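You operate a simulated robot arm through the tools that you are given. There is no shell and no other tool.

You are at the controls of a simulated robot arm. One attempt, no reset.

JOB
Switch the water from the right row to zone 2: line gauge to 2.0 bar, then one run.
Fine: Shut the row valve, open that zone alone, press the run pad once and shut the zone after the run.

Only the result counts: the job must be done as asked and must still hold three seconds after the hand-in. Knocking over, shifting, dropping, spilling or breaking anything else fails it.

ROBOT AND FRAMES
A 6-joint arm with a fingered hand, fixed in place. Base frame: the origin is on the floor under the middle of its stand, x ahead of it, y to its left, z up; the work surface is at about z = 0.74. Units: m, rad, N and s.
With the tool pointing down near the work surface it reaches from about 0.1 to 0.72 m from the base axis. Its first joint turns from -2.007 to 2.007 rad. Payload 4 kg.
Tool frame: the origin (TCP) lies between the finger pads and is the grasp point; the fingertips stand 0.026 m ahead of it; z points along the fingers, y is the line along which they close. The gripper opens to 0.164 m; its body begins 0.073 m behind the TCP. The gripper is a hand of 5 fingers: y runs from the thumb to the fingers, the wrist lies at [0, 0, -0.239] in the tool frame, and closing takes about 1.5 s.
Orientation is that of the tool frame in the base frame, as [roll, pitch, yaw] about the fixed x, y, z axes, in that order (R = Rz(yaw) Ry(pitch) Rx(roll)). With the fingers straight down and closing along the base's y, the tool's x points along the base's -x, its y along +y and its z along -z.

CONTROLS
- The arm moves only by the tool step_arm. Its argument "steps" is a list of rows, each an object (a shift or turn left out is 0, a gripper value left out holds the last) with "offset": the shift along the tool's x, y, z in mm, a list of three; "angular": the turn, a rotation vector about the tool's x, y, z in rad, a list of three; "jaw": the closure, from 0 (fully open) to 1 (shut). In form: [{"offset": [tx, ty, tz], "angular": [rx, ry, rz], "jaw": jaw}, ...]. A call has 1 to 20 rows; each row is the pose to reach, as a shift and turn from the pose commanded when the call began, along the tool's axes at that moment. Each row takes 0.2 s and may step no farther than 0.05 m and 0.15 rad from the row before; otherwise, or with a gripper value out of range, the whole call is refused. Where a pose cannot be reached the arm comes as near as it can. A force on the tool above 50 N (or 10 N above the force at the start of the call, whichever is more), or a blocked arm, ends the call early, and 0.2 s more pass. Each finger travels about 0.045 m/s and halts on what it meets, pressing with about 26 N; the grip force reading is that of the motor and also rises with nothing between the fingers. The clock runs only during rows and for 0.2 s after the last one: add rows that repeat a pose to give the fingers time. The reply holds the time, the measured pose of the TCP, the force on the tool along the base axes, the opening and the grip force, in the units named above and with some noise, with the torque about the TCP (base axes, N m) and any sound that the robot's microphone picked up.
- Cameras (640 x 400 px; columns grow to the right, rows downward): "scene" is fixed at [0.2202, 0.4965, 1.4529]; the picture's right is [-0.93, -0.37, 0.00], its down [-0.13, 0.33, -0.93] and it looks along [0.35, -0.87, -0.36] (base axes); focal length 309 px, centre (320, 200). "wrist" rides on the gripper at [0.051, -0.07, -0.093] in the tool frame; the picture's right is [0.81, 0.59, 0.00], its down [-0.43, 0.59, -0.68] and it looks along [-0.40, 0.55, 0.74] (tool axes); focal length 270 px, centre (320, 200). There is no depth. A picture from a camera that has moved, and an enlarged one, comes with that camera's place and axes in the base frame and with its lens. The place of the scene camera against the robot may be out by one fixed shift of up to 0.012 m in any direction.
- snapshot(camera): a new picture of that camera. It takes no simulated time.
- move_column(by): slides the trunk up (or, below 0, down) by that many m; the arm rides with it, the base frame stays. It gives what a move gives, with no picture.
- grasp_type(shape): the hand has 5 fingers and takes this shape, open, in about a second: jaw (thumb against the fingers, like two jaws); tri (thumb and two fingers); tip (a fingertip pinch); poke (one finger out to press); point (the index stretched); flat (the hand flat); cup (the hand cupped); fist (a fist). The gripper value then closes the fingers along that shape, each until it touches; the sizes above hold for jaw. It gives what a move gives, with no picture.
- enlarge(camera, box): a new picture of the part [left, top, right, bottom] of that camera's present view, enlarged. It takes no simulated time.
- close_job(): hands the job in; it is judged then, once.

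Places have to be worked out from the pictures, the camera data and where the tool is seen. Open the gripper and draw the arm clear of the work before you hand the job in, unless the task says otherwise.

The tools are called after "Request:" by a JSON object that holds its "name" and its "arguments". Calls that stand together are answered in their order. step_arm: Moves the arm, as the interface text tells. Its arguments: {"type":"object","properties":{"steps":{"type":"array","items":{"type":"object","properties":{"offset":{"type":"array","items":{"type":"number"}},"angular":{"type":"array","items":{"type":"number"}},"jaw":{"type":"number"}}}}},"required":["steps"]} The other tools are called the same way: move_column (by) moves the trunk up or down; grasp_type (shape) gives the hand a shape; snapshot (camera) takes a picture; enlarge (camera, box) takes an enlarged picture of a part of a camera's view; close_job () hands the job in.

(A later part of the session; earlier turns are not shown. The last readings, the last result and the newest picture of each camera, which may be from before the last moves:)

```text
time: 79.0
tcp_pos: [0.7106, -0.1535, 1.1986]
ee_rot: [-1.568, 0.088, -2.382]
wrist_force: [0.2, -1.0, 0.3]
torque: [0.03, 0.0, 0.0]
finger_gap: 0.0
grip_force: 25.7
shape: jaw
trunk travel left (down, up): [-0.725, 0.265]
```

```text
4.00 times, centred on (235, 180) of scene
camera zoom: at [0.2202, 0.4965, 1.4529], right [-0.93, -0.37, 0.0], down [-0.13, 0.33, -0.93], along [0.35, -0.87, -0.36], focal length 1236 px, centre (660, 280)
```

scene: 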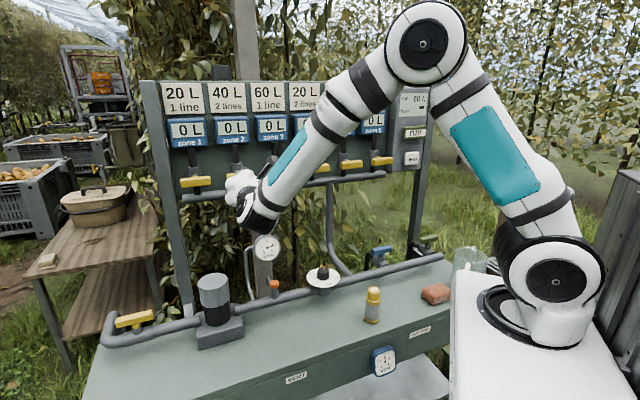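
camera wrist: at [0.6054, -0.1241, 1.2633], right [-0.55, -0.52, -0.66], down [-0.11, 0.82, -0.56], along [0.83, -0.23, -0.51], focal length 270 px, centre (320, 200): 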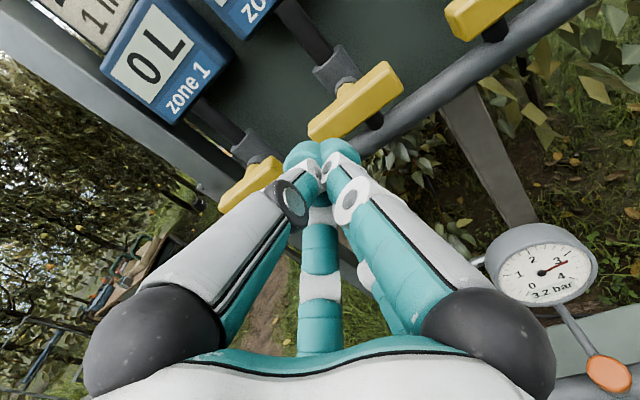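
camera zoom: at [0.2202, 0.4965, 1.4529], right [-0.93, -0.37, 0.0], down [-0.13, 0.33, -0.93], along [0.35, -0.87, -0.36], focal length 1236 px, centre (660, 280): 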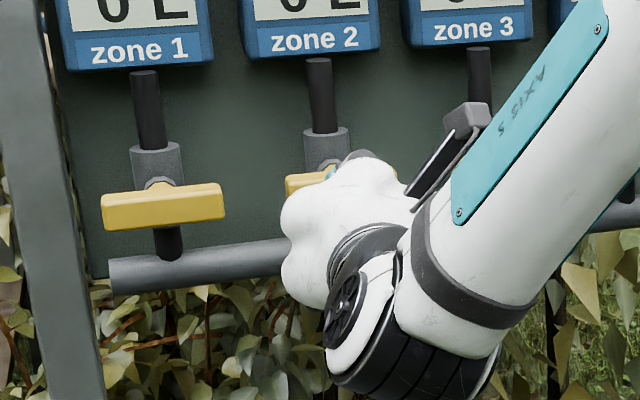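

The handle's pivot is at about s −0.394, z 1.179, with its front face near n 0.711. I'll place the closed cone above the left half of the handle, just in front of it, and check before going in.

Request:
{"name": "step_arm", "arguments": {"steps": [{"offset": [-4, -14, 10], "jaw": 1.0}, {"offset": [-8.8, -28.8, 20], "jaw": 1.0}, {"offset": [-8.8, -28.8, 60], "jaw": 1.0}, {"offset": [-8.8, -28.8, 60], "jaw": 1.0}]}}

Request:
{"name": "snapshot", "arguments": {"camera": "wrist"}}

Request:
{"name": "enlarge", "arguments": {"camera": "scene", "box": [170, 100, 300, 200]}}

```text
time: 80.0
tcp_pos: [0.7523, -0.1924, 1.2293]
ee_rot: [-1.568, 0.087, -2.384]
wrist_force: [0.3, -0.6, -0.1]
torque: [0.01, 0.0, -0.01]
finger_gap: 0.0
grip_force: 26.1
shape: jaw
trunk travel left (down, up): [-0.725, 0.265]
```

```text
taken
camera wrist: at [0.6465, -0.1631, 1.2932], right [-0.55, -0.52, -0.66], down [-0.11, 0.82, -0.56], along [0.83, -0.23, -0.51], focal length 270 px, centre (320, 200)
```

wrist: 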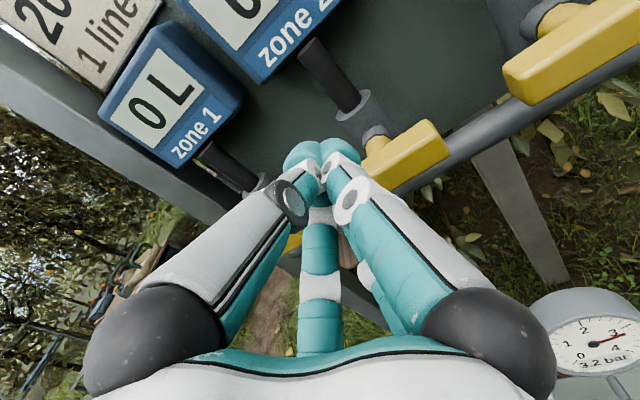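

```text
4.00 times, centred on (235, 150) of scene
camera zoom: at [0.2202, 0.4965, 1.4529], right [-0.93, -0.37, 0.0], down [-0.13, 0.33, -0.93], along [0.35, -0.87, -0.36], focal length 1236 px, centre (660, 400)
```

zoom: 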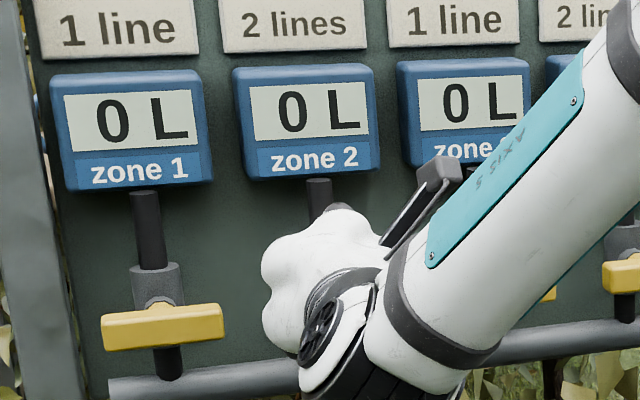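

The tip cone is up-left of the handle as intended. I'll advance about 46 mm so that it overlaps the handle's depth.

Request:
{"name": "step_arm", "arguments": {"steps": [{"offset": [0, 0, 15], "jaw": 1.0}, {"offset": [0, 0, 30], "jaw": 1.0}, {"offset": [0, 0, 46], "jaw": 1.0}, {"offset": [0, 0, 46], "jaw": 1.0}]}}

Request:
{"name": "snapshot", "arguments": {"camera": "wrist"}}

```text
time: 81.0
tcp_pos: [0.7867, -0.2247, 1.2288]
ee_rot: [-1.568, 0.089, -2.384]
wrist_force: [-0.6, -0.3, -0.2]
torque: [-0.01, -0.02, 0.02]
finger_gap: 0.0
grip_force: 26.2
shape: jaw
trunk travel left (down, up): [-0.725, 0.265]
```

```text
taken
camera wrist: at [0.6805, -0.1959, 1.2924], right [-0.55, -0.52, -0.66], down [-0.11, 0.82, -0.56], along [0.83, -0.23, -0.51], focal length 270 px, centre (320, 200)
```

wrist: 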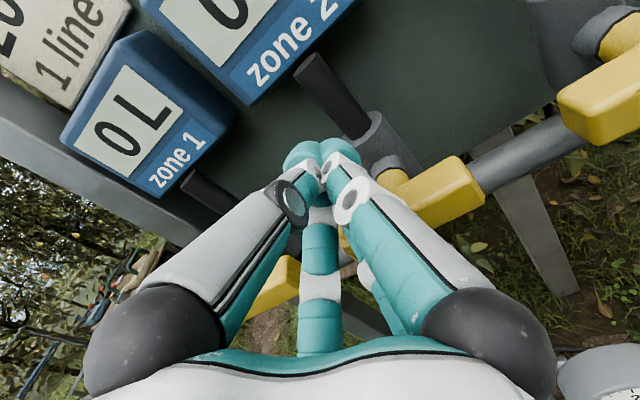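

The cone sits above the left end at the right depth. I'll press the left end down along its arc, in short stages.

Request:
{"name": "step_arm", "arguments": {"steps": [{"offset": [1.3, 14.7, 0], "jaw": 1.0}, {"offset": [-8.5, 25.2, 0], "jaw": 1.0}]}}

Request:
{"name": "snapshot", "arguments": {"camera": "wrist"}}

```text
time: 81.6
tcp_pos: [0.7944, -0.2178, 1.2048]
ee_rot: [-1.568, 0.09, -2.384]
wrist_force: [-2.0, 1.6, 3.6]
torque: [-0.01, 0.05, -0.02]
finger_gap: 0.0
grip_force: 25.8
shape: jaw
trunk travel left (down, up): [-0.725, 0.265]
```

```text
taken
camera wrist: at [0.689, -0.1877, 1.2689], right [-0.55, -0.52, -0.66], down [-0.11, 0.82, -0.56], along [0.83, -0.23, -0.51], focal length 270 px, centre (320, 200)
```

wrist: 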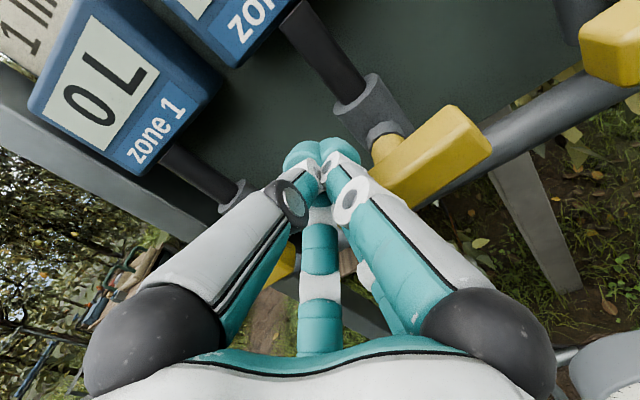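

The handle is moving with only about 4 N. I'll keep following the arc.

Request:
{"name": "step_arm", "arguments": {"steps": [{"offset": [-5.6, 13.3, 0], "jaw": 1.0}, {"offset": [-6.2, 27.7, 0], "jaw": 1.0}]}}

Request:
{"name": "snapshot", "arguments": {"camera": "wrist"}}

Request:
{"name": "enlarge", "arguments": {"camera": "scene", "box": [170, 110, 300, 210]}}

```text
time: 82.2
tcp_pos: [0.8016, -0.2128, 1.1766]
ee_rot: [-1.569, 0.089, -2.381]
wrist_force: [0.7, 2.3, 0.8]
torque: [0.04, 0.0, -0.01]
finger_gap: 0.0
grip_force: 26.3
shape: jaw
trunk travel left (down, up): [-0.725, 0.265]
```

```text
taken
camera wrist: at [0.6968, -0.1838, 1.2406], right [-0.55, -0.52, -0.66], down [-0.12, 0.82, -0.56], along [0.83, -0.23, -0.51], focal length 270 px, centre (320, 200)
```

wrist: 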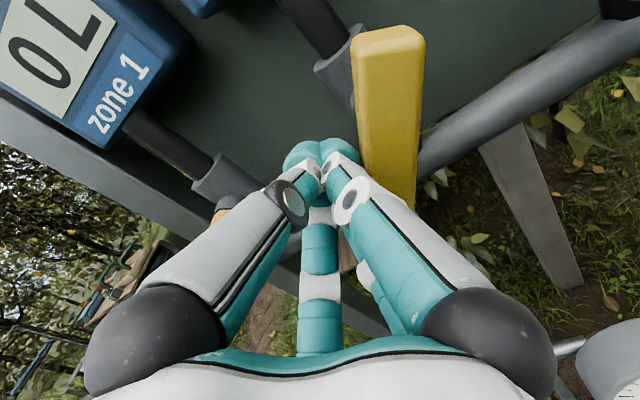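

```text
4.00 times, centred on (235, 160) of scene
camera zoom: at [0.2202, 0.4965, 1.4529], right [-0.93, -0.37, 0.0], down [-0.13, 0.33, -0.93], along [0.35, -0.87, -0.36], focal length 1236 px, centre (660, 360)
```

zoom: 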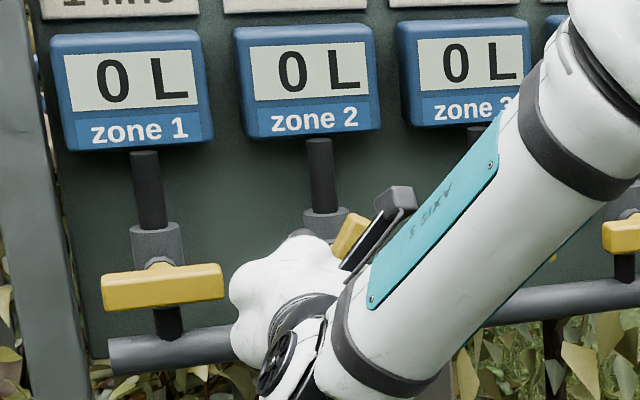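

The handle is turning as expected. I'll bring it the rest of the way to vertical and press gently to its stop.

Request:
{"name": "step_arm", "arguments": {"steps": [{"offset": [4.2, 13.7, 0], "jaw": 1.0}, {"offset": [8.1, 19.8, 0], "jaw": 1.0}, {"offset": [11, 19.6, 0], "jaw": 1.0}]}}

Request:
{"name": "snapshot", "arguments": {"camera": "wrist"}}

```text
time: 83.0
tcp_pos: [0.7963, -0.2159, 1.1578]
ee_rot: [-1.568, 0.086, -2.381]
wrist_force: [12.1, 15.5, 2.9]
torque: [-0.1, 0.09, 0.01]
finger_gap: 0.0003
grip_force: 25.9
shape: jaw
trunk travel left (down, up): [-0.725, 0.265]
```

```text
taken
camera wrist: at [0.6916, -0.1871, 1.2216], right [-0.55, -0.52, -0.65], down [-0.12, 0.82, -0.56], along [0.83, -0.23, -0.51], focal length 270 px, centre (320, 200)
```

wrist: 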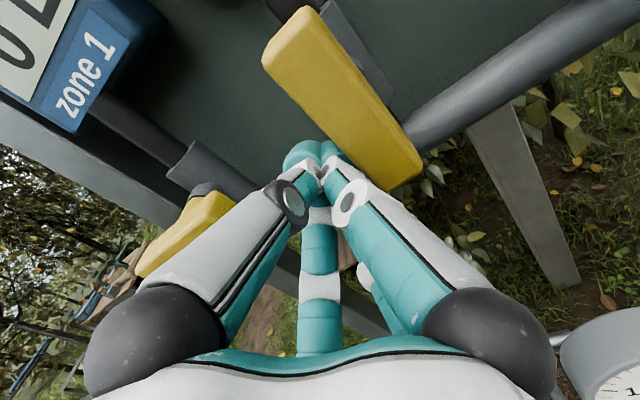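

About 20 N of reaction shows it is at its open stop and the handle is vertical. I'll ease off sideways a few millimetres and withdraw straight back.

Request:
{"name": "step_arm", "arguments": {"steps": [{"offset": [-5, 0, 0], "jaw": 1.0}, {"offset": [-6, 0, -25], "jaw": 1.0}, {"offset": [-6, 0, -65], "jaw": 1.0}, {"offset": [-6, 0, -100], "jaw": 1.0}]}}

Request:
{"name": "snapshot", "arguments": {"camera": "wrist"}}

Request:
{"name": "enlarge", "arguments": {"camera": "scene", "box": [350, 330, 420, 390]}}

Request:
{"name": "snapshot", "arguments": {"camera": "scene"}}

```text
time: 84.0
tcp_pos: [0.7269, -0.1409, 1.1571]
ee_rot: [-1.569, 0.086, -2.384]
wrist_force: [-0.2, -0.3, -0.5]
torque: [0.01, 0.01, -0.01]
finger_gap: 0.0
grip_force: 25.8
shape: jaw
trunk travel left (down, up): [-0.725, 0.265]
```

```text
taken
camera wrist: at [0.6212, -0.112, 1.2217], right [-0.55, -0.52, -0.66], down [-0.11, 0.82, -0.56], along [0.83, -0.23, -0.51], focal length 270 px, centre (320, 200)
```

wrist: 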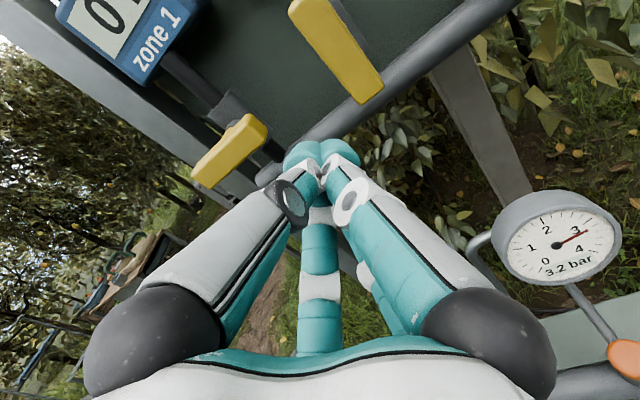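

```text
6.67 times, centred on (385, 360) of scene
camera zoom: at [0.2202, 0.4965, 1.4529], right [-0.93, -0.37, 0.0], down [-0.13, 0.33, -0.93], along [0.35, -0.87, -0.36], focal length 2060 px, centre (-113, -867)
```

zoom: 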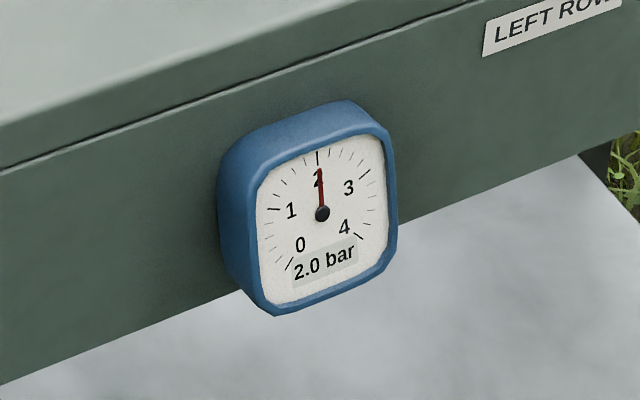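

```text
taken
```

scene: 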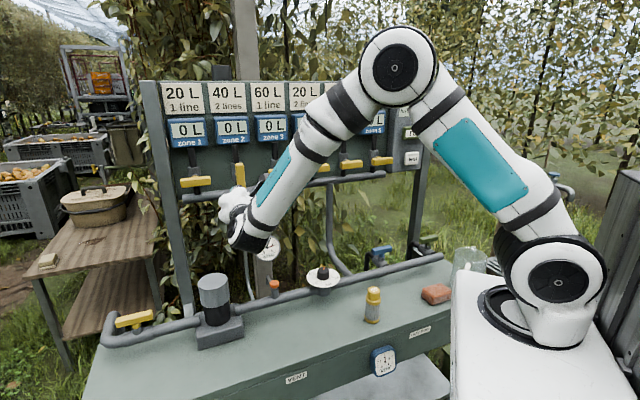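

Zone 2 is open alone, the meters are at 0 L and the line gauge still reads 2.0 bar. Next is the run pad, at about s 0.246, z 1.27. I'll travel right at a safe distance in front of the panel while rolling the hand to stay within the wrist's range.

Request:
{"name": "step_arm", "arguments": {"steps": [{"offset": [44, -12, -2], "angular": [0, 0, 0.086], "jaw": 1.0}, {"offset": [88, -24, -2], "angular": [0, 0, 0.171], "jaw": 1.0}, {"offset": [132, -36, -2], "angular": [0, 0, 0.257], "jaw": 1.0}, {"offset": [176, -48, -2], "angular": [0, 0, 0.343], "jaw": 1.0}, {"offset": [221, -60, -2], "angular": [0, 0, 0.429], "jaw": 1.0}, {"offset": [265, -72, -2], "angular": [0, 0, 0.514], "jaw": 1.0}, {"offset": [309, -84, -2], "angular": [0, 0, 0.6], "jaw": 1.0}, {"offset": [353, -96, -2], "angular": [0, 0, 0.686], "jaw": 1.0}, {"offset": [397, -108, -2], "angular": [0, 0, 0.771], "jaw": 1.0}, {"offset": [441, -120, -2], "angular": [0, 0, 0.857], "jaw": 1.0}, {"offset": [485, -132, -2], "angular": [0, 0, 0.943], "jaw": 1.0}, {"offset": [529, -144, -2], "angular": [0, 0, 1.029], "jaw": 1.0}, {"offset": [574, -156, -2], "angular": [0, 0, 1.114], "jaw": 1.0}, {"offset": [618, -168, -2], "angular": [0, 0, 1.2], "jaw": 1.0}, {"offset": [618, -168, -2], "angular": [0, 0, 1.2], "jaw": 1.0}]}}

Request:
{"name": "snapshot", "arguments": {"camera": "wrist"}}

Request:
{"name": "snapshot", "arguments": {"camera": "scene"}}

```text
time: 87.2
tcp_pos: [0.4365, -0.448, 1.311]
ee_rot: [-1.692, 1.279, -2.664]
wrist_force: [-0.4, 0.3, 0.8]
torque: [0.0, -0.02, -0.01]
finger_gap: 0.0
grip_force: 26.7
shape: jaw
out of reach, approached as far as the arm can: row 8, 9, 10, 11, 12, 13, 14, 15
trunk travel left (down, up): [-0.725, 0.265]
```

```text
taken
camera wrist: at [0.3167, -0.415, 1.2843], right [0.26, 0.21, -0.94], down [0.2, 0.94, 0.27], along [0.94, -0.26, 0.2], focal length 270 px, centre (320, 200)
```

wrist: 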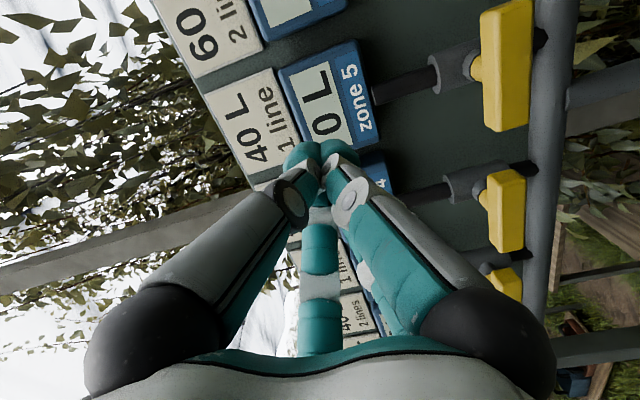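

```text
taken
```

scene: 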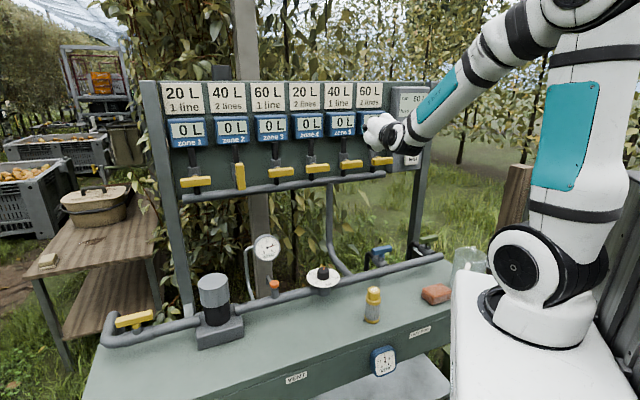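

The arm ran out of folding room near the middle of the panel. The hand is at n≈0.626, clear of the handles, so I'll lower the trunk 0.2 m to give the arm more room, then raise the hand.

Request:
{"name": "move_column", "arguments": {"by": -0.2}}

Request:
{"name": "step_arm", "arguments": {"steps": [{"offset": [-40, 0, 0], "jaw": 1.0}, {"offset": [-80, 0, 0], "jaw": 1.0}, {"offset": [-120, 0, 0], "jaw": 1.0}, {"offset": [-155, 0, 0], "jaw": 1.0}]}}

```text
time: 89.3
tcp_pos: [0.4376, -0.4492, 1.1108]
ee_rot: [-1.691, 1.282, -2.665]
wrist_force: [-0.4, 0.2, -0.8]
torque: [0.0, -0.01, 0.01]
finger_gap: 0.0
grip_force: 25.9
shape: jaw
trunk travel left (down, up): [-0.525, 0.465]
```

```text
time: 90.3
tcp_pos: [0.4774, -0.4298, 1.2622]
ee_rot: [-1.693, 1.28, -2.665]
wrist_force: [0.1, -0.5, 0.5]
torque: [0.01, -0.03, 0.03]
finger_gap: 0.0001
grip_force: 25.5
shape: jaw
trunk travel left (down, up): [-0.525, 0.465]
```

Reachable now. I'll continue right to a point about 12 cm in front of the run pad.

Request:
{"name": "step_arm", "arguments": {"steps": [{"offset": [10.6, -40, 4], "jaw": 1.0}, {"offset": [21, -80, 8], "jaw": 1.0}, {"offset": [32, -120, 12], "jaw": 1.0}, {"offset": [42, -160, 16], "jaw": 1.0}, {"offset": [53, -200, 20], "jaw": 1.0}, {"offset": [64, -240, 24], "jaw": 1.0}, {"offset": [74, -280, 27.5], "jaw": 1.0}, {"offset": [74, -280, 27.5], "jaw": 1.0}]}}

Request:
{"name": "snapshot", "arguments": {"camera": "wrist"}}

Request:
{"name": "snapshot", "arguments": {"camera": "scene"}}

```text
time: 92.1
tcp_pos: [0.357, -0.5596, 1.2997]
ee_rot: [-1.807, 1.267, -2.899]
wrist_force: [-1.0, -0.4, -0.5]
torque: [0.02, 0.02, 0.02]
finger_gap: 0.0
grip_force: 25.9
shape: jaw
out of reach, approached as far as the arm can: row 3, 4, 5, 6, 7, 8
trunk travel left (down, up): [-0.525, 0.465]
```

```text
taken
camera wrist: at [0.242, -0.5105, 1.2775], right [0.26, 0.21, -0.94], down [0.32, 0.9, 0.29], along [0.91, -0.38, 0.17], focal length 270 px, centre (320, 200)
```

wrist: 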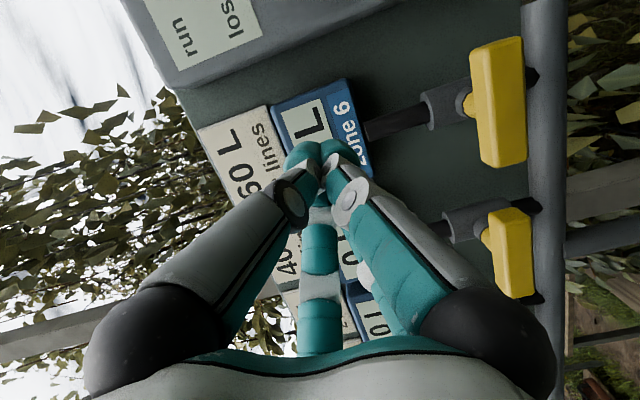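

```text
taken
```

scene: 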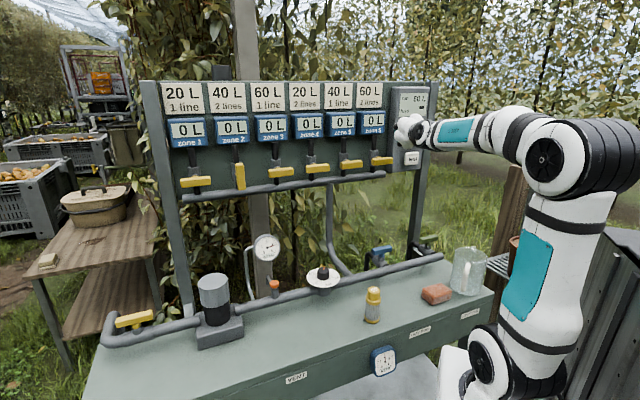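

The wrist is still too close to the shoulder in this posture. I'll lower the trunk another 0.2 m, with the hand held clear of the panel, then raise the hand again.

Request:
{"name": "move_column", "arguments": {"by": -0.2}}

Request:
{"name": "step_arm", "arguments": {"steps": [{"offset": [-40, 0, 0], "jaw": 1.0}, {"offset": [-80, 0, 0], "jaw": 1.0}, {"offset": [-120, 0, 0], "jaw": 1.0}, {"offset": [-160, 0, 0], "jaw": 1.0}]}}

```text
time: 94.3
tcp_pos: [0.3576, -0.5582, 1.0997]
ee_rot: [-1.807, 1.268, -2.899]
wrist_force: [-0.3, 0.5, -0.6]
torque: [-0.03, 0.0, -0.01]
finger_gap: 0.0002
grip_force: 26.2
shape: jaw
trunk travel left (down, up): [-0.325, 0.665]
```

```text
time: 95.3
tcp_pos: [0.3929, -0.554, 1.262]
ee_rot: [-1.626, 1.071, -2.779]
wrist_force: [1.8, 1.5, -1.0]
torque: [-0.1, -0.07, -0.15]
finger_gap: 0.0001
grip_force: 25.7
shape: jaw
trunk travel left (down, up): [-0.325, 0.665]
```

The orientation reading shifted slightly, so I'll let it settle with a hold and take pictures.

Request:
{"name": "step_arm", "arguments": {"steps": [{"offset": [0, 0, 0], "jaw": 1.0}, {"offset": [0, 0, 0], "jaw": 1.0}]}}

Request:
{"name": "snapshot", "arguments": {"camera": "wrist"}}

Request:
{"name": "snapshot", "arguments": {"camera": "scene"}}

```text
time: 95.9
tcp_pos: [0.4061, -0.5473, 1.2507]
ee_rot: [-1.81, 1.27, -2.9]
wrist_force: [-0.4, -0.1, 0.0]
torque: [0.04, -0.01, -0.02]
finger_gap: 0.0
grip_force: 25.6
shape: jaw
trunk travel left (down, up): [-0.325, 0.665]
```

```text
taken
camera wrist: at [0.29, -0.4978, 1.2285], right [0.26, 0.21, -0.94], down [0.32, 0.9, 0.29], along [0.91, -0.38, 0.17], focal length 270 px, centre (320, 200)
```

wrist: 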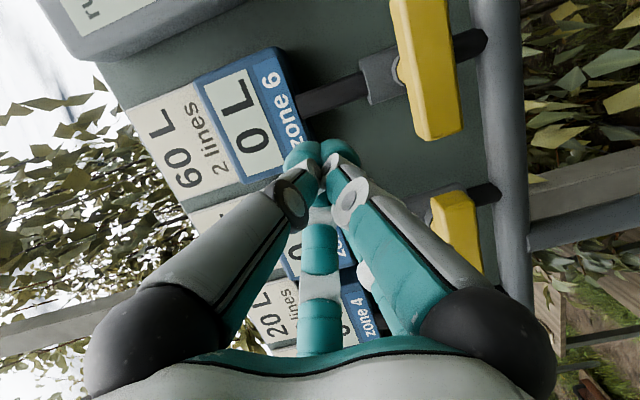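

```text
taken
```

scene: 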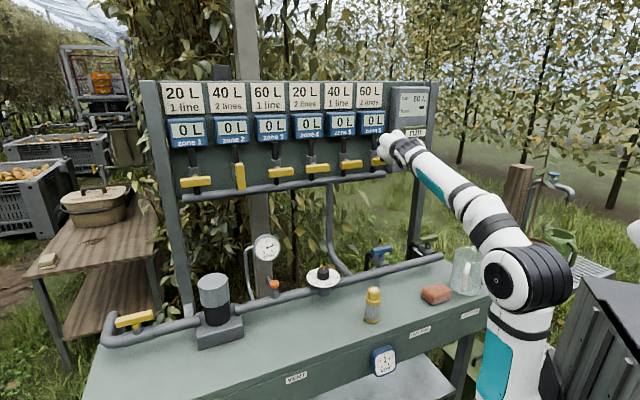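

Settled now at about n 0.677, s 0.08, just left of the control box. I'll back off slightly and shift right to line up with the run pad.

Request:
{"name": "step_arm", "arguments": {"steps": [{"offset": [0, -5, -29], "jaw": 1.0}, {"offset": [4, -45, -29], "jaw": 1.0}, {"offset": [8, -90, -29], "jaw": 1.0}, {"offset": [13, -120, -29], "jaw": 1.0}, {"offset": [13, -142, -29], "jaw": 1.0}, {"offset": [13, -142, -29], "jaw": 1.0}, {"offset": [13, -142, -29], "jaw": 1.0}]}}

Request:
{"name": "snapshot", "arguments": {"camera": "wrist"}}

Request:
{"name": "snapshot", "arguments": {"camera": "scene"}}

```text
time: 97.5
tcp_pos: [0.2689, -0.5875, 1.2816]
ee_rot: [-1.806, 1.269, -2.899]
wrist_force: [-0.4, -0.3, -0.6]
torque: [0.0, -0.03, 0.01]
finger_gap: 0.0
grip_force: 25.9
shape: jaw
trunk travel left (down, up): [-0.325, 0.665]
```

```text
taken
camera wrist: at [0.154, -0.5388, 1.2592], right [0.26, 0.21, -0.94], down [0.32, 0.9, 0.29], along [0.91, -0.38, 0.17], focal length 270 px, centre (320, 200)
```

wrist: 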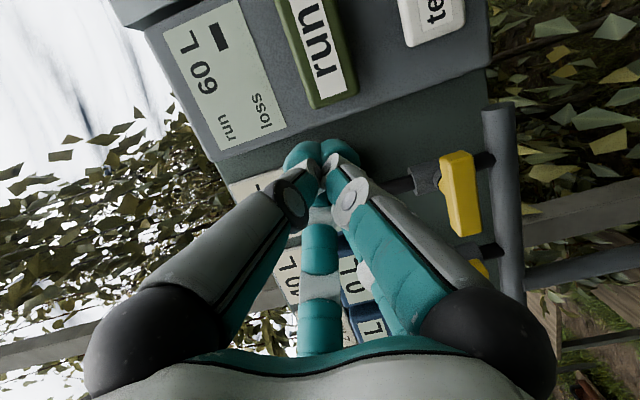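

```text
taken
```

scene: 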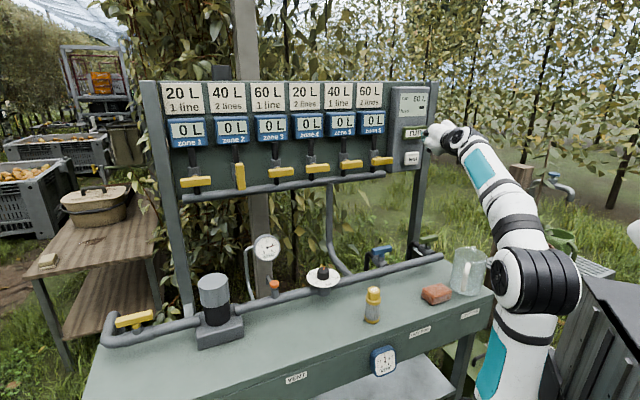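

Triangulating with both cameras puts the run pad's centre at about (0.334,-0.770,1.262), deeper than I first guessed. I'll advance along the hand's axis to about 2 cm before it and check.

Request:
{"name": "step_arm", "arguments": {"steps": [{"offset": [4, -7, 37], "jaw": 1.0}, {"offset": [7, -13, 74], "jaw": 1.0}, {"offset": [11, -18, 111], "jaw": 1.0}, {"offset": [13, -22, 140], "jaw": 1.0}, {"offset": [13, -22, 140], "jaw": 1.0}]}}

Request:
{"name": "snapshot", "arguments": {"camera": "wrist"}}

Request:
{"name": "enlarge", "arguments": {"camera": "scene", "box": [380, 80, 470, 190]}}

```text
time: 98.7
tcp_pos: [0.3096, -0.7227, 1.2659]
ee_rot: [-1.809, 1.267, -2.899]
wrist_force: [0.1, 0.1, 0.3]
torque: [-0.04, -0.04, 0.04]
finger_gap: 0.0
grip_force: 25.8
shape: jaw
trunk travel left (down, up): [-0.325, 0.665]
```

```text
taken
camera wrist: at [0.1941, -0.6748, 1.2432], right [0.26, 0.21, -0.94], down [0.32, 0.9, 0.29], along [0.91, -0.38, 0.17], focal length 270 px, centre (320, 200)
```

wrist: 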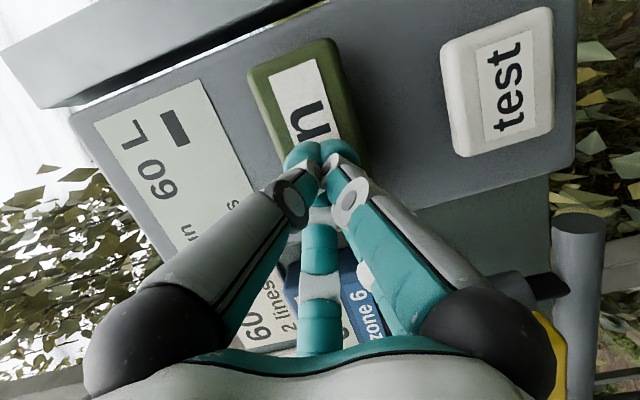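

```text
3.64 times, centred on (425, 135) of scene
camera zoom: at [0.2202, 0.4965, 1.4529], right [-0.93, -0.37, 0.0], down [-0.13, 0.33, -0.93], along [0.35, -0.87, -0.36], focal length 1123 px, centre (-62, 436)
```

zoom: 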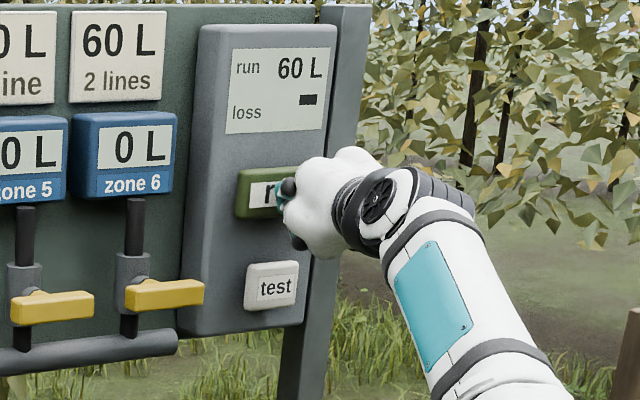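

The tip is lined up on the run pad and clear of the test pad. I'll advance slowly until contact.

Request:
{"name": "step_arm", "arguments": {"steps": [{"offset": [0, 0, 6], "jaw": 1.0}, {"offset": [0, 0, 12], "jaw": 1.0}, {"offset": [0, 0, 17], "jaw": 1.0}]}}

Request:
{"name": "enlarge", "arguments": {"camera": "scene", "box": [380, 80, 470, 190]}}

Request:
{"name": "enlarge", "arguments": {"camera": "wrist", "box": [220, 20, 420, 200]}}

```text
time: 99.5
tcp_pos: [0.3177, -0.7362, 1.2661]
ee_rot: [-1.811, 1.269, -2.903]
wrist_force: [-0.7, 0.2, 0.0]
torque: [-0.02, 0.04, 0.01]
finger_gap: 0.0
grip_force: 25.9
shape: jaw
trunk travel left (down, up): [-0.325, 0.665]
heard: click
```

```text
3.64 times, centred on (425, 135) of scene
camera zoom: at [0.2202, 0.4965, 1.4529], right [-0.93, -0.37, 0.0], down [-0.13, 0.33, -0.93], along [0.35, -0.87, -0.36], focal length 1123 px, centre (-62, 436)
```

zoom: 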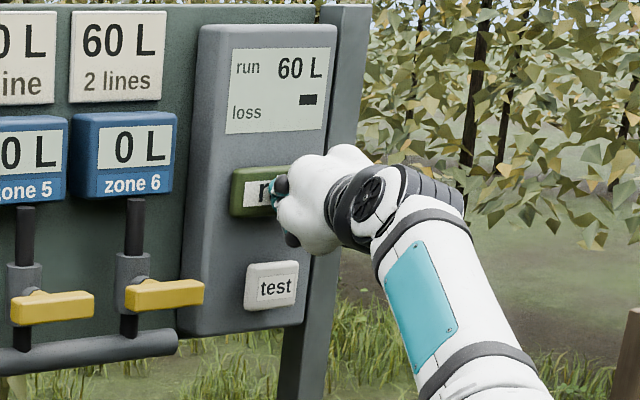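

```text
2.22 times, centred on (320, 110) of wrist
camera zoom: at [0.2018, -0.6884, 1.2435], right [0.26, 0.21, -0.94], down [0.32, 0.9, 0.29], along [0.91, -0.38, 0.17], focal length 601 px, centre (320, 400)
```

zoom: 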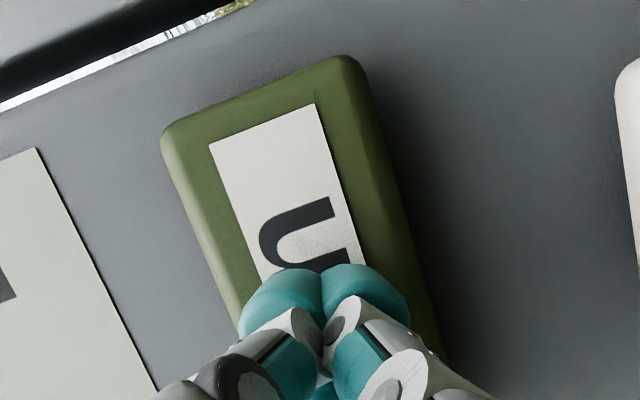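

A click was heard and the pad has gone in, so the run pad is pressed once. I'll withdraw straight back and watch the meter.

Request:
{"name": "step_arm", "arguments": {"steps": [{"offset": [0, 0, -20], "jaw": 1.0}, {"offset": [0, 0, -55], "jaw": 1.0}, {"offset": [0, 0, -90], "jaw": 1.0}]}}

Request:
{"name": "snapshot", "arguments": {"camera": "scene"}}

Request:
{"name": "enlarge", "arguments": {"camera": "scene", "box": [160, 80, 300, 200]}}

Request:
{"name": "enlarge", "arguments": {"camera": "scene", "box": [350, 330, 420, 390]}}

Request:
{"name": "enlarge", "arguments": {"camera": "scene", "box": [300, 80, 450, 190]}}

```text
time: 100.3
tcp_pos: [0.276, -0.6575, 1.2727]
ee_rot: [-1.81, 1.268, -2.899]
wrist_force: [-0.2, 0.2, 0.5]
torque: [0.01, 0.0, -0.01]
finger_gap: 0.0002
grip_force: 25.9
shape: jaw
trunk travel left (down, up): [-0.325, 0.665]
```

```text
taken
```

scene: 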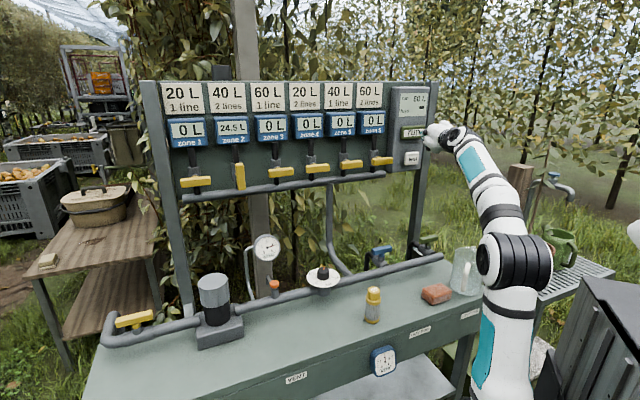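

```text
3.33 times, centred on (230, 140) of scene
camera zoom: at [0.2202, 0.4965, 1.4529], right [-0.93, -0.37, 0.0], down [-0.13, 0.33, -0.93], along [0.35, -0.87, -0.36], focal length 1030 px, centre (620, 400)
```

zoom: 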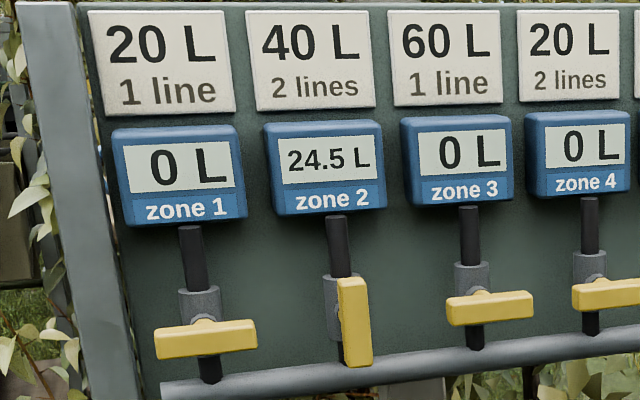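

```text
6.67 times, centred on (385, 360) of scene
camera zoom: at [0.2202, 0.4965, 1.4529], right [-0.93, -0.37, 0.0], down [-0.13, 0.33, -0.93], along [0.35, -0.87, -0.36], focal length 2060 px, centre (-113, -867)
```

zoom: 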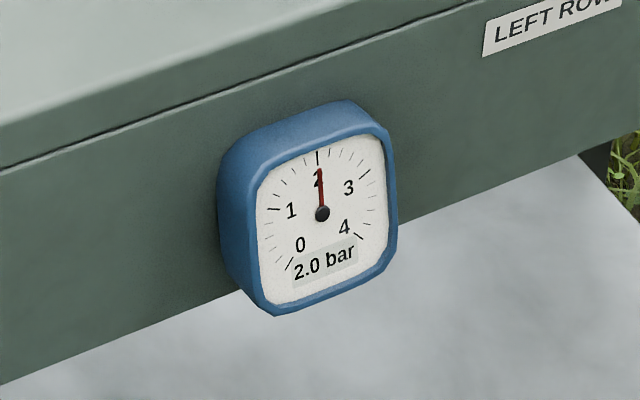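

```text
3.64 times, centred on (375, 135) of scene
camera zoom: at [0.2202, 0.4965, 1.4529], right [-0.93, -0.37, 0.0], down [-0.13, 0.33, -0.93], along [0.35, -0.87, -0.36], focal length 1123 px, centre (120, 436)
```

zoom: 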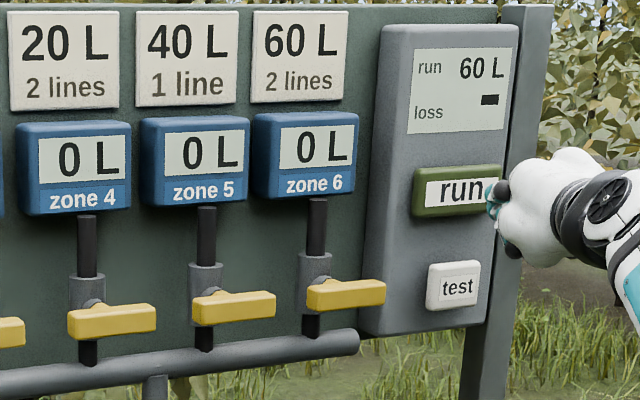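

Zone 2's meter is running (24.5 L) at 2.0 bar while every other meter stays at 0 L. I'll hold here until the run ends.

Request:
{"name": "step_arm", "arguments": {"steps": [{"offset": [0, 0, 0], "jaw": 1.0}, {"offset": [0, 0, 0], "jaw": 1.0}, {"offset": [0, 0, 0], "jaw": 1.0}, {"offset": [0, 0, 0], "jaw": 1.0}, {"offset": [0, 0, 0], "jaw": 1.0}]}}

Request:
{"name": "enlarge", "arguments": {"camera": "scene", "box": [160, 80, 300, 200]}}

Request:
{"name": "enlarge", "arguments": {"camera": "scene", "box": [350, 330, 420, 390]}}

Request:
{"name": "enlarge", "arguments": {"camera": "scene", "box": [300, 80, 450, 190]}}

```text
time: 101.5
tcp_pos: [0.2767, -0.657, 1.2733]
ee_rot: [-1.807, 1.269, -2.9]
wrist_force: [-0.7, 0.3, 0.1]
torque: [0.03, -0.02, -0.01]
finger_gap: 0.0
grip_force: 25.7
shape: jaw
trunk travel left (down, up): [-0.325, 0.665]
```

```text
3.33 times, centred on (230, 140) of scene
camera zoom: at [0.2202, 0.4965, 1.4529], right [-0.93, -0.37, 0.0], down [-0.13, 0.33, -0.93], along [0.35, -0.87, -0.36], focal length 1030 px, centre (620, 400)
```

zoom: 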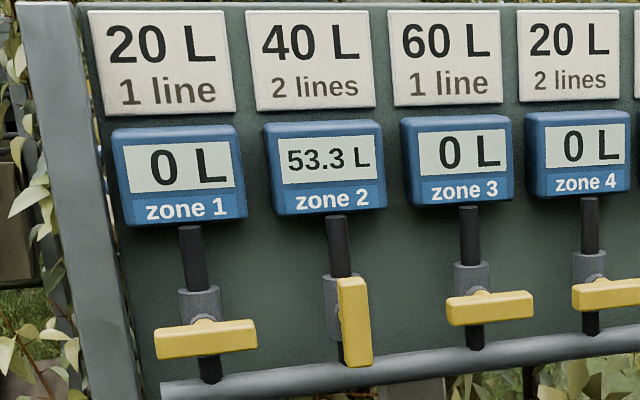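

```text
6.67 times, centred on (385, 360) of scene
camera zoom: at [0.2202, 0.4965, 1.4529], right [-0.93, -0.37, 0.0], down [-0.13, 0.33, -0.93], along [0.35, -0.87, -0.36], focal length 2060 px, centre (-113, -867)
```

zoom: 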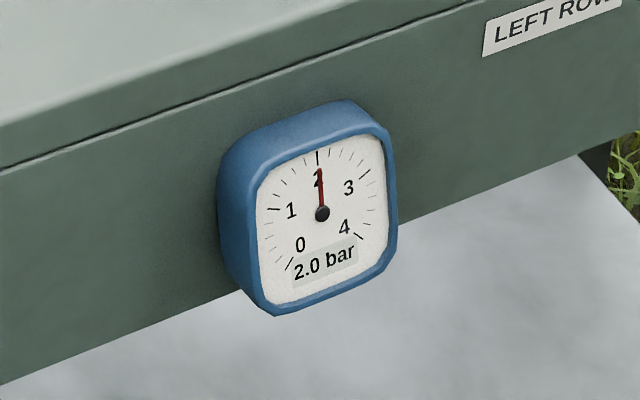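

```text
3.64 times, centred on (375, 135) of scene
camera zoom: at [0.2202, 0.4965, 1.4529], right [-0.93, -0.37, 0.0], down [-0.13, 0.33, -0.93], along [0.35, -0.87, -0.36], focal length 1123 px, centre (120, 436)
```

zoom: 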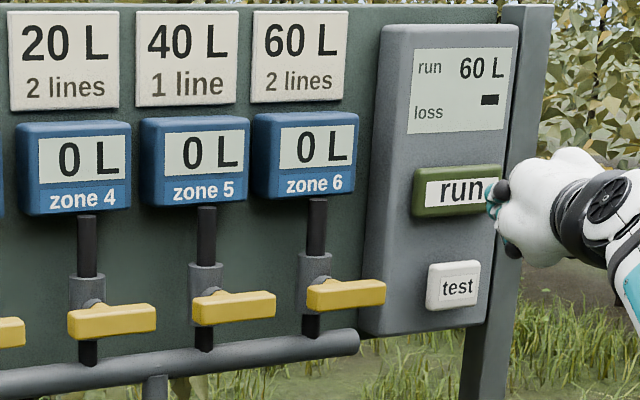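

The meter reads 53.3 L and is still counting toward 60 L. I'll hold a little longer.

Request:
{"name": "step_arm", "arguments": {"steps": [{"offset": [0, 0, 0], "jaw": 1.0}, {"offset": [0, 0, 0], "jaw": 1.0}, {"offset": [0, 0, 0], "jaw": 1.0}, {"offset": [0, 0, 0], "jaw": 1.0}, {"offset": [0, 0, 0], "jaw": 1.0}]}}

Request:
{"name": "enlarge", "arguments": {"camera": "scene", "box": [160, 80, 300, 200]}}

Request:
{"name": "enlarge", "arguments": {"camera": "scene", "box": [300, 80, 450, 190]}}

```text
time: 102.7
tcp_pos: [0.2772, -0.6589, 1.2725]
ee_rot: [-1.808, 1.27, -2.9]
wrist_force: [0.2, -0.2, -0.7]
torque: [-0.01, 0.0, 0.01]
finger_gap: 0.0
grip_force: 25.9
shape: jaw
trunk travel left (down, up): [-0.325, 0.665]
```

```text
3.33 times, centred on (230, 140) of scene
camera zoom: at [0.2202, 0.4965, 1.4529], right [-0.93, -0.37, 0.0], down [-0.13, 0.33, -0.93], along [0.35, -0.87, -0.36], focal length 1030 px, centre (620, 400)
```

zoom: 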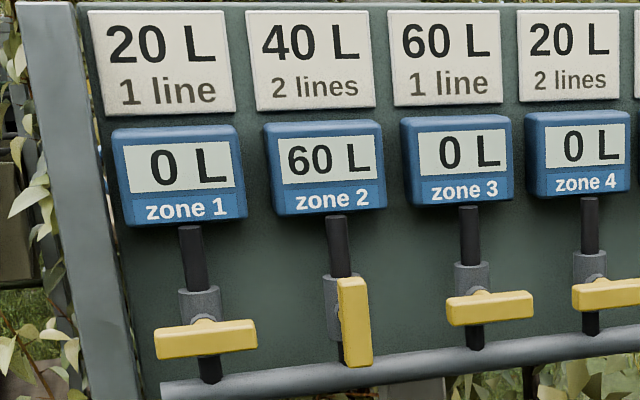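

```text
3.64 times, centred on (375, 135) of scene
camera zoom: at [0.2202, 0.4965, 1.4529], right [-0.93, -0.37, 0.0], down [-0.13, 0.33, -0.93], along [0.35, -0.87, -0.36], focal length 1123 px, centre (120, 436)
```

zoom: 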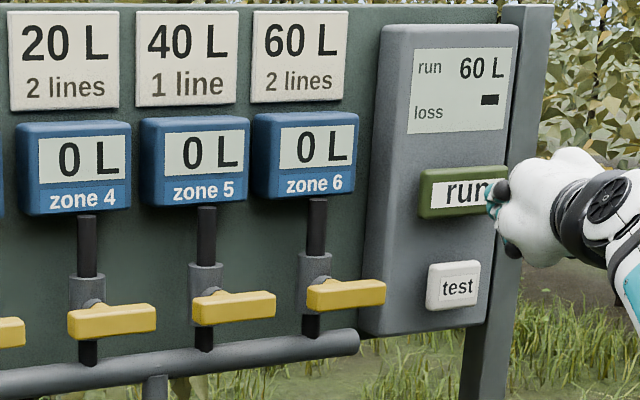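

The run is complete: zone 2 shows 60 L, the others 0 L, and the run pad has popped back out. Now I'll return to zone 2 to shut it, first backing off and moving left in front of the panel.

Request:
{"name": "step_arm", "arguments": {"steps": [{"offset": [0, 0, -25], "jaw": 1.0}, {"offset": [0, 0, -47], "jaw": 1.0}, {"offset": [-10.7, 38.5, -58.8], "jaw": 1.0}, {"offset": [-21.5, 77, -70.6], "jaw": 1.0}, {"offset": [-32.2, 115.5, -82.5], "jaw": 1.0}, {"offset": [-43, 154, -94.3], "jaw": 1.0}, {"offset": [-53.7, 192.5, -106], "jaw": 1.0}, {"offset": [-64.4, 231, -118], "jaw": 1.0}, {"offset": [-64.4, 231, -118], "jaw": 1.0}]}}

Request:
{"name": "snapshot", "arguments": {"camera": "scene"}}

```text
time: 104.7
tcp_pos: [0.437, -0.444, 1.2768]
ee_rot: [-1.809, 1.267, -2.899]
wrist_force: [0.4, -0.5, 0.0]
torque: [-0.04, -0.03, 0.01]
finger_gap: 0.0003
grip_force: 26.0
shape: jaw
trunk travel left (down, up): [-0.325, 0.665]
```

```text
taken
```

scene: 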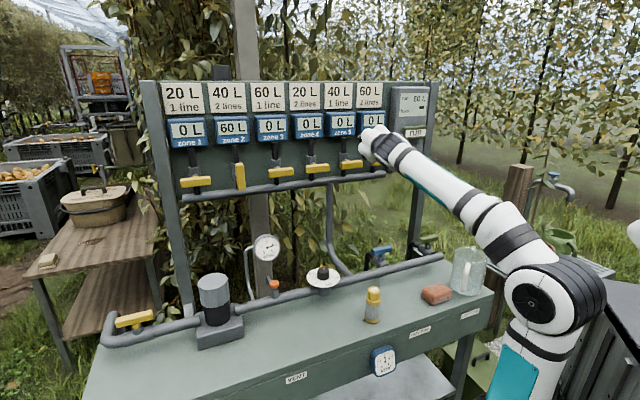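

Clear and reachable. I'll continue left to in front of zone 2 while turning the hand back square to the panel.

Request:
{"name": "step_arm", "arguments": {"steps": [{"offset": [-4, 41, -12], "angular": [-0.0275, -0.0083, -0.002], "jaw": 1.0}, {"offset": [-8, 82, -24], "angular": [-0.055, -0.0166, -0.004], "jaw": 1.0}, {"offset": [-12, 123, -35], "angular": [-0.0825, -0.0249, -0.006], "jaw": 1.0}, {"offset": [-16, 165, -47], "angular": [-0.11, -0.0332, -0.008], "jaw": 1.0}, {"offset": [-20, 206, -59], "angular": [-0.1375, -0.0415, -0.01], "jaw": 1.0}, {"offset": [-24, 247, -71], "angular": [-0.165, -0.0498, -0.012], "jaw": 1.0}, {"offset": [-28, 288, -83], "angular": [-0.1925, -0.0581, -0.014], "jaw": 1.0}, {"offset": [-32, 329, -95], "angular": [-0.22, -0.0664, -0.016], "jaw": 1.0}, {"offset": [-36, 370, -106], "angular": [-0.2475, -0.0747, -0.018], "jaw": 1.0}, {"offset": [-40, 411, -118], "angular": [-0.275, -0.083, -0.02], "jaw": 1.0}, {"offset": [-40, 411, -118], "angular": [-0.275, -0.083, -0.02], "jaw": 1.0}]}}

Request:
{"name": "snapshot", "arguments": {"camera": "wrist"}}

Request:
{"name": "snapshot", "arguments": {"camera": "scene"}}

```text
time: 107.1
tcp_pos: [0.7424, -0.151, 1.201]
ee_rot: [-1.807, 1.269, -2.61]
wrist_force: [-1.0, 1.0, 0.0]
torque: [0.0, -0.01, -0.04]
finger_gap: 0.0
grip_force: 25.5
shape: jaw
trunk travel left (down, up): [-0.325, 0.665]
```

```text
taken
camera wrist: at [0.6186, -0.1369, 1.1795], right [0.19, 0.27, -0.94], down [0.05, 0.96, 0.29], along [0.98, -0.1, 0.17], focal length 270 px, centre (320, 200)
```

wrist: 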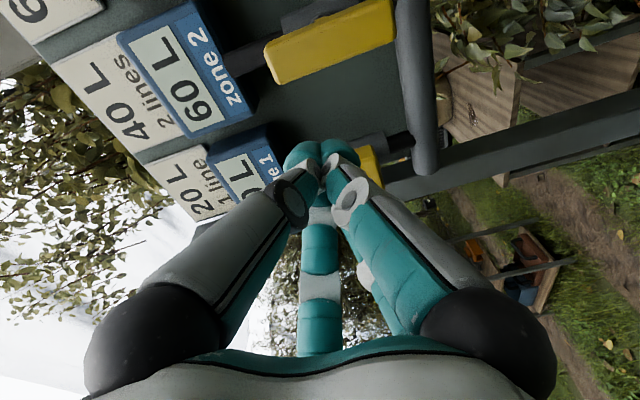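

```text
taken
```

scene: 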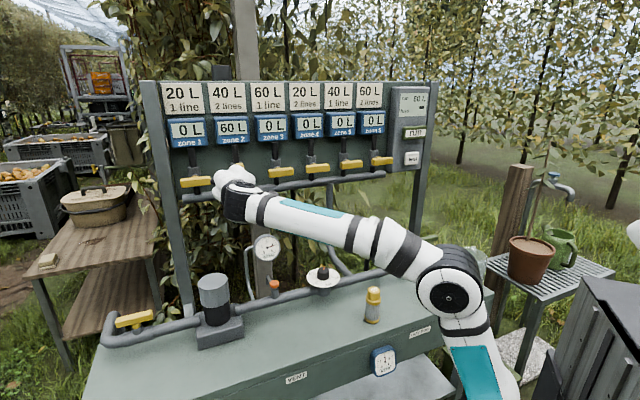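

The hand is square to the panel in front of zone 2. I'll advance the cone just left of the handle's upper end, keeping above zone 1's handle.

Request:
{"name": "step_arm", "arguments": {"steps": [{"offset": [-12, -3, 5], "jaw": 1.0}, {"offset": [-14, -3, 30], "jaw": 1.0}, {"offset": [-16, -3, 56], "jaw": 1.0}, {"offset": [-16, -3, 56], "jaw": 1.0}]}}

Request:
{"name": "snapshot", "arguments": {"camera": "wrist"}}

Request:
{"name": "enlarge", "arguments": {"camera": "scene", "box": [170, 120, 300, 220]}}

```text
time: 108.1
tcp_pos: [0.7821, -0.1908, 1.2149]
ee_rot: [-1.811, 1.268, -2.614]
wrist_force: [-0.7, -0.6, -0.5]
torque: [0.0, 0.0, 0.0]
finger_gap: 0.0
grip_force: 26.1
shape: jaw
trunk travel left (down, up): [-0.325, 0.665]
```

```text
taken
camera wrist: at [0.6569, -0.177, 1.193], right [0.19, 0.27, -0.94], down [0.05, 0.96, 0.29], along [0.98, -0.11, 0.17], focal length 270 px, centre (320, 200)
```

wrist: 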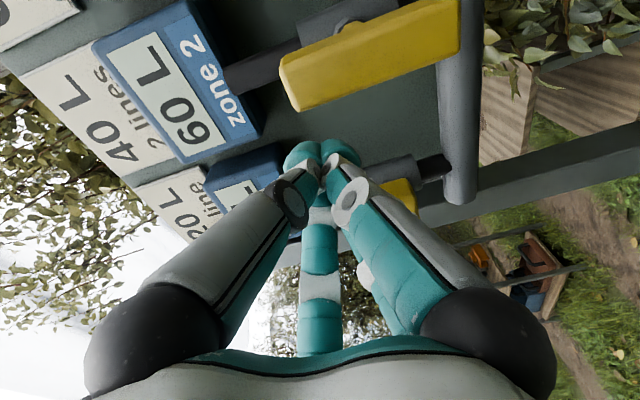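

```text
4.00 times, centred on (235, 170) of scene
camera zoom: at [0.2202, 0.4965, 1.4529], right [-0.93, -0.37, 0.0], down [-0.13, 0.33, -0.93], along [0.35, -0.87, -0.36], focal length 1236 px, centre (660, 320)
```

zoom: 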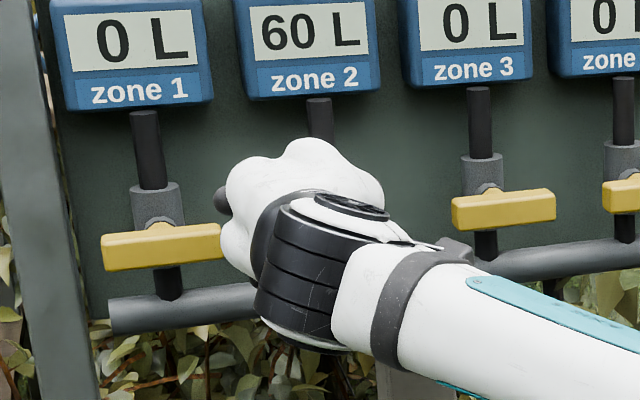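

Alignment looks right. I'll advance the last 27 mm so the cone overlaps the handle's depth.

Request:
{"name": "step_arm", "arguments": {"steps": [{"offset": [-0.9, -0.3, 13], "jaw": 1.0}, {"offset": [-1.8, -0.5, 27], "jaw": 1.0}, {"offset": [-1.8, -0.5, 27], "jaw": 1.0}]}}

Request:
{"name": "snapshot", "arguments": {"camera": "wrist"}}

```text
time: 108.9
tcp_pos: [0.8015, -0.2103, 1.215]
ee_rot: [-1.807, 1.268, -2.614]
wrist_force: [0.1, -0.4, -1.0]
torque: [-0.01, 0.01, 0.0]
finger_gap: 0.0002
grip_force: 25.7
shape: jaw
trunk travel left (down, up): [-0.325, 0.665]
```

```text
taken
camera wrist: at [0.6763, -0.1968, 1.1926], right [0.19, 0.27, -0.94], down [0.05, 0.96, 0.29], along [0.98, -0.11, 0.17], focal length 270 px, centre (320, 200)
```

wrist: 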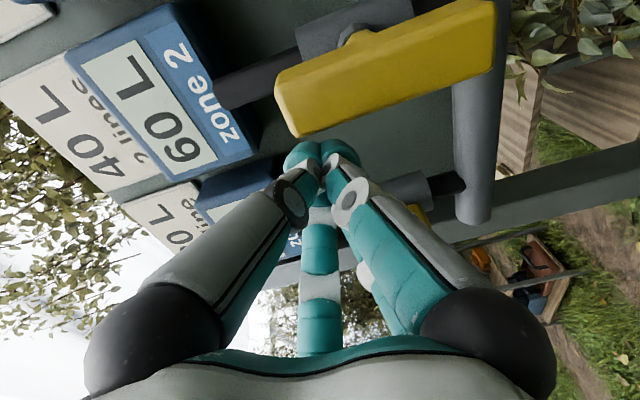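

The cone is just left of the handle's upper end. I'll push it to the right and down along its arc to shut the zone, first half now.

Request:
{"name": "step_arm", "arguments": {"steps": [{"offset": [7.9, -5.5, 0.4], "jaw": 1.0}, {"offset": [5, -16, 0], "jaw": 1.0}, {"offset": [2.7, -27.7, -0.4], "jaw": 1.0}]}}

Request:
{"name": "snapshot", "arguments": {"camera": "wrist"}}

```text
time: 109.7
tcp_pos: [0.7801, -0.2292, 1.2198]
ee_rot: [-1.808, 1.268, -2.611]
wrist_force: [1.1, 2.0, 0.1]
torque: [0.02, 0.02, 0.0]
finger_gap: 0.0003
grip_force: 26.0
shape: jaw
trunk travel left (down, up): [-0.325, 0.665]
```

```text
taken
camera wrist: at [0.6562, -0.214, 1.1976], right [0.19, 0.27, -0.94], down [0.05, 0.96, 0.29], along [0.98, -0.11, 0.17], focal length 270 px, centre (320, 200)
```

wrist: 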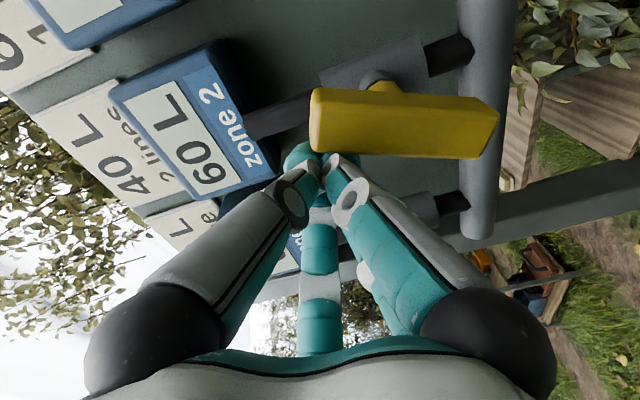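

The handle is following with about 2 N. I'll continue along the arc.

Request:
{"name": "step_arm", "arguments": {"steps": [{"offset": [3, -11.4, 0], "jaw": 1.0}, {"offset": [7.1, -22.7, 0], "jaw": 1.0}, {"offset": [14, -32.5, 0.3], "jaw": 1.0}]}}

Request:
{"name": "snapshot", "arguments": {"camera": "wrist"}}

```text
time: 110.5
tcp_pos: [0.7543, -0.2525, 1.216]
ee_rot: [-1.807, 1.268, -2.61]
wrist_force: [0.1, 0.5, 1.4]
torque: [-0.02, -0.03, -0.02]
finger_gap: 0.0
grip_force: 26.0
shape: jaw
trunk travel left (down, up): [-0.325, 0.665]
```

```text
taken
camera wrist: at [0.6297, -0.2385, 1.1942], right [0.19, 0.27, -0.94], down [0.05, 0.96, 0.29], along [0.98, -0.11, 0.17], focal length 270 px, centre (320, 200)
```

wrist: 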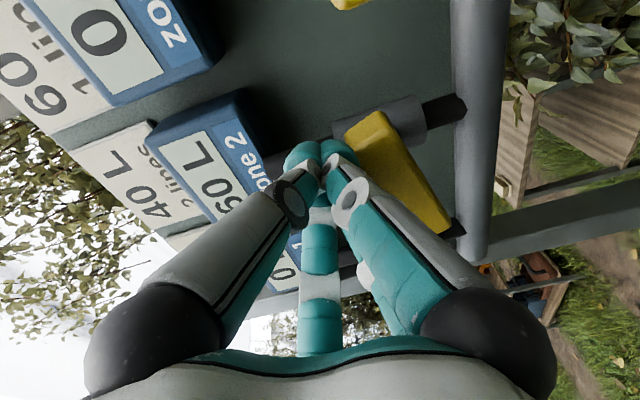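

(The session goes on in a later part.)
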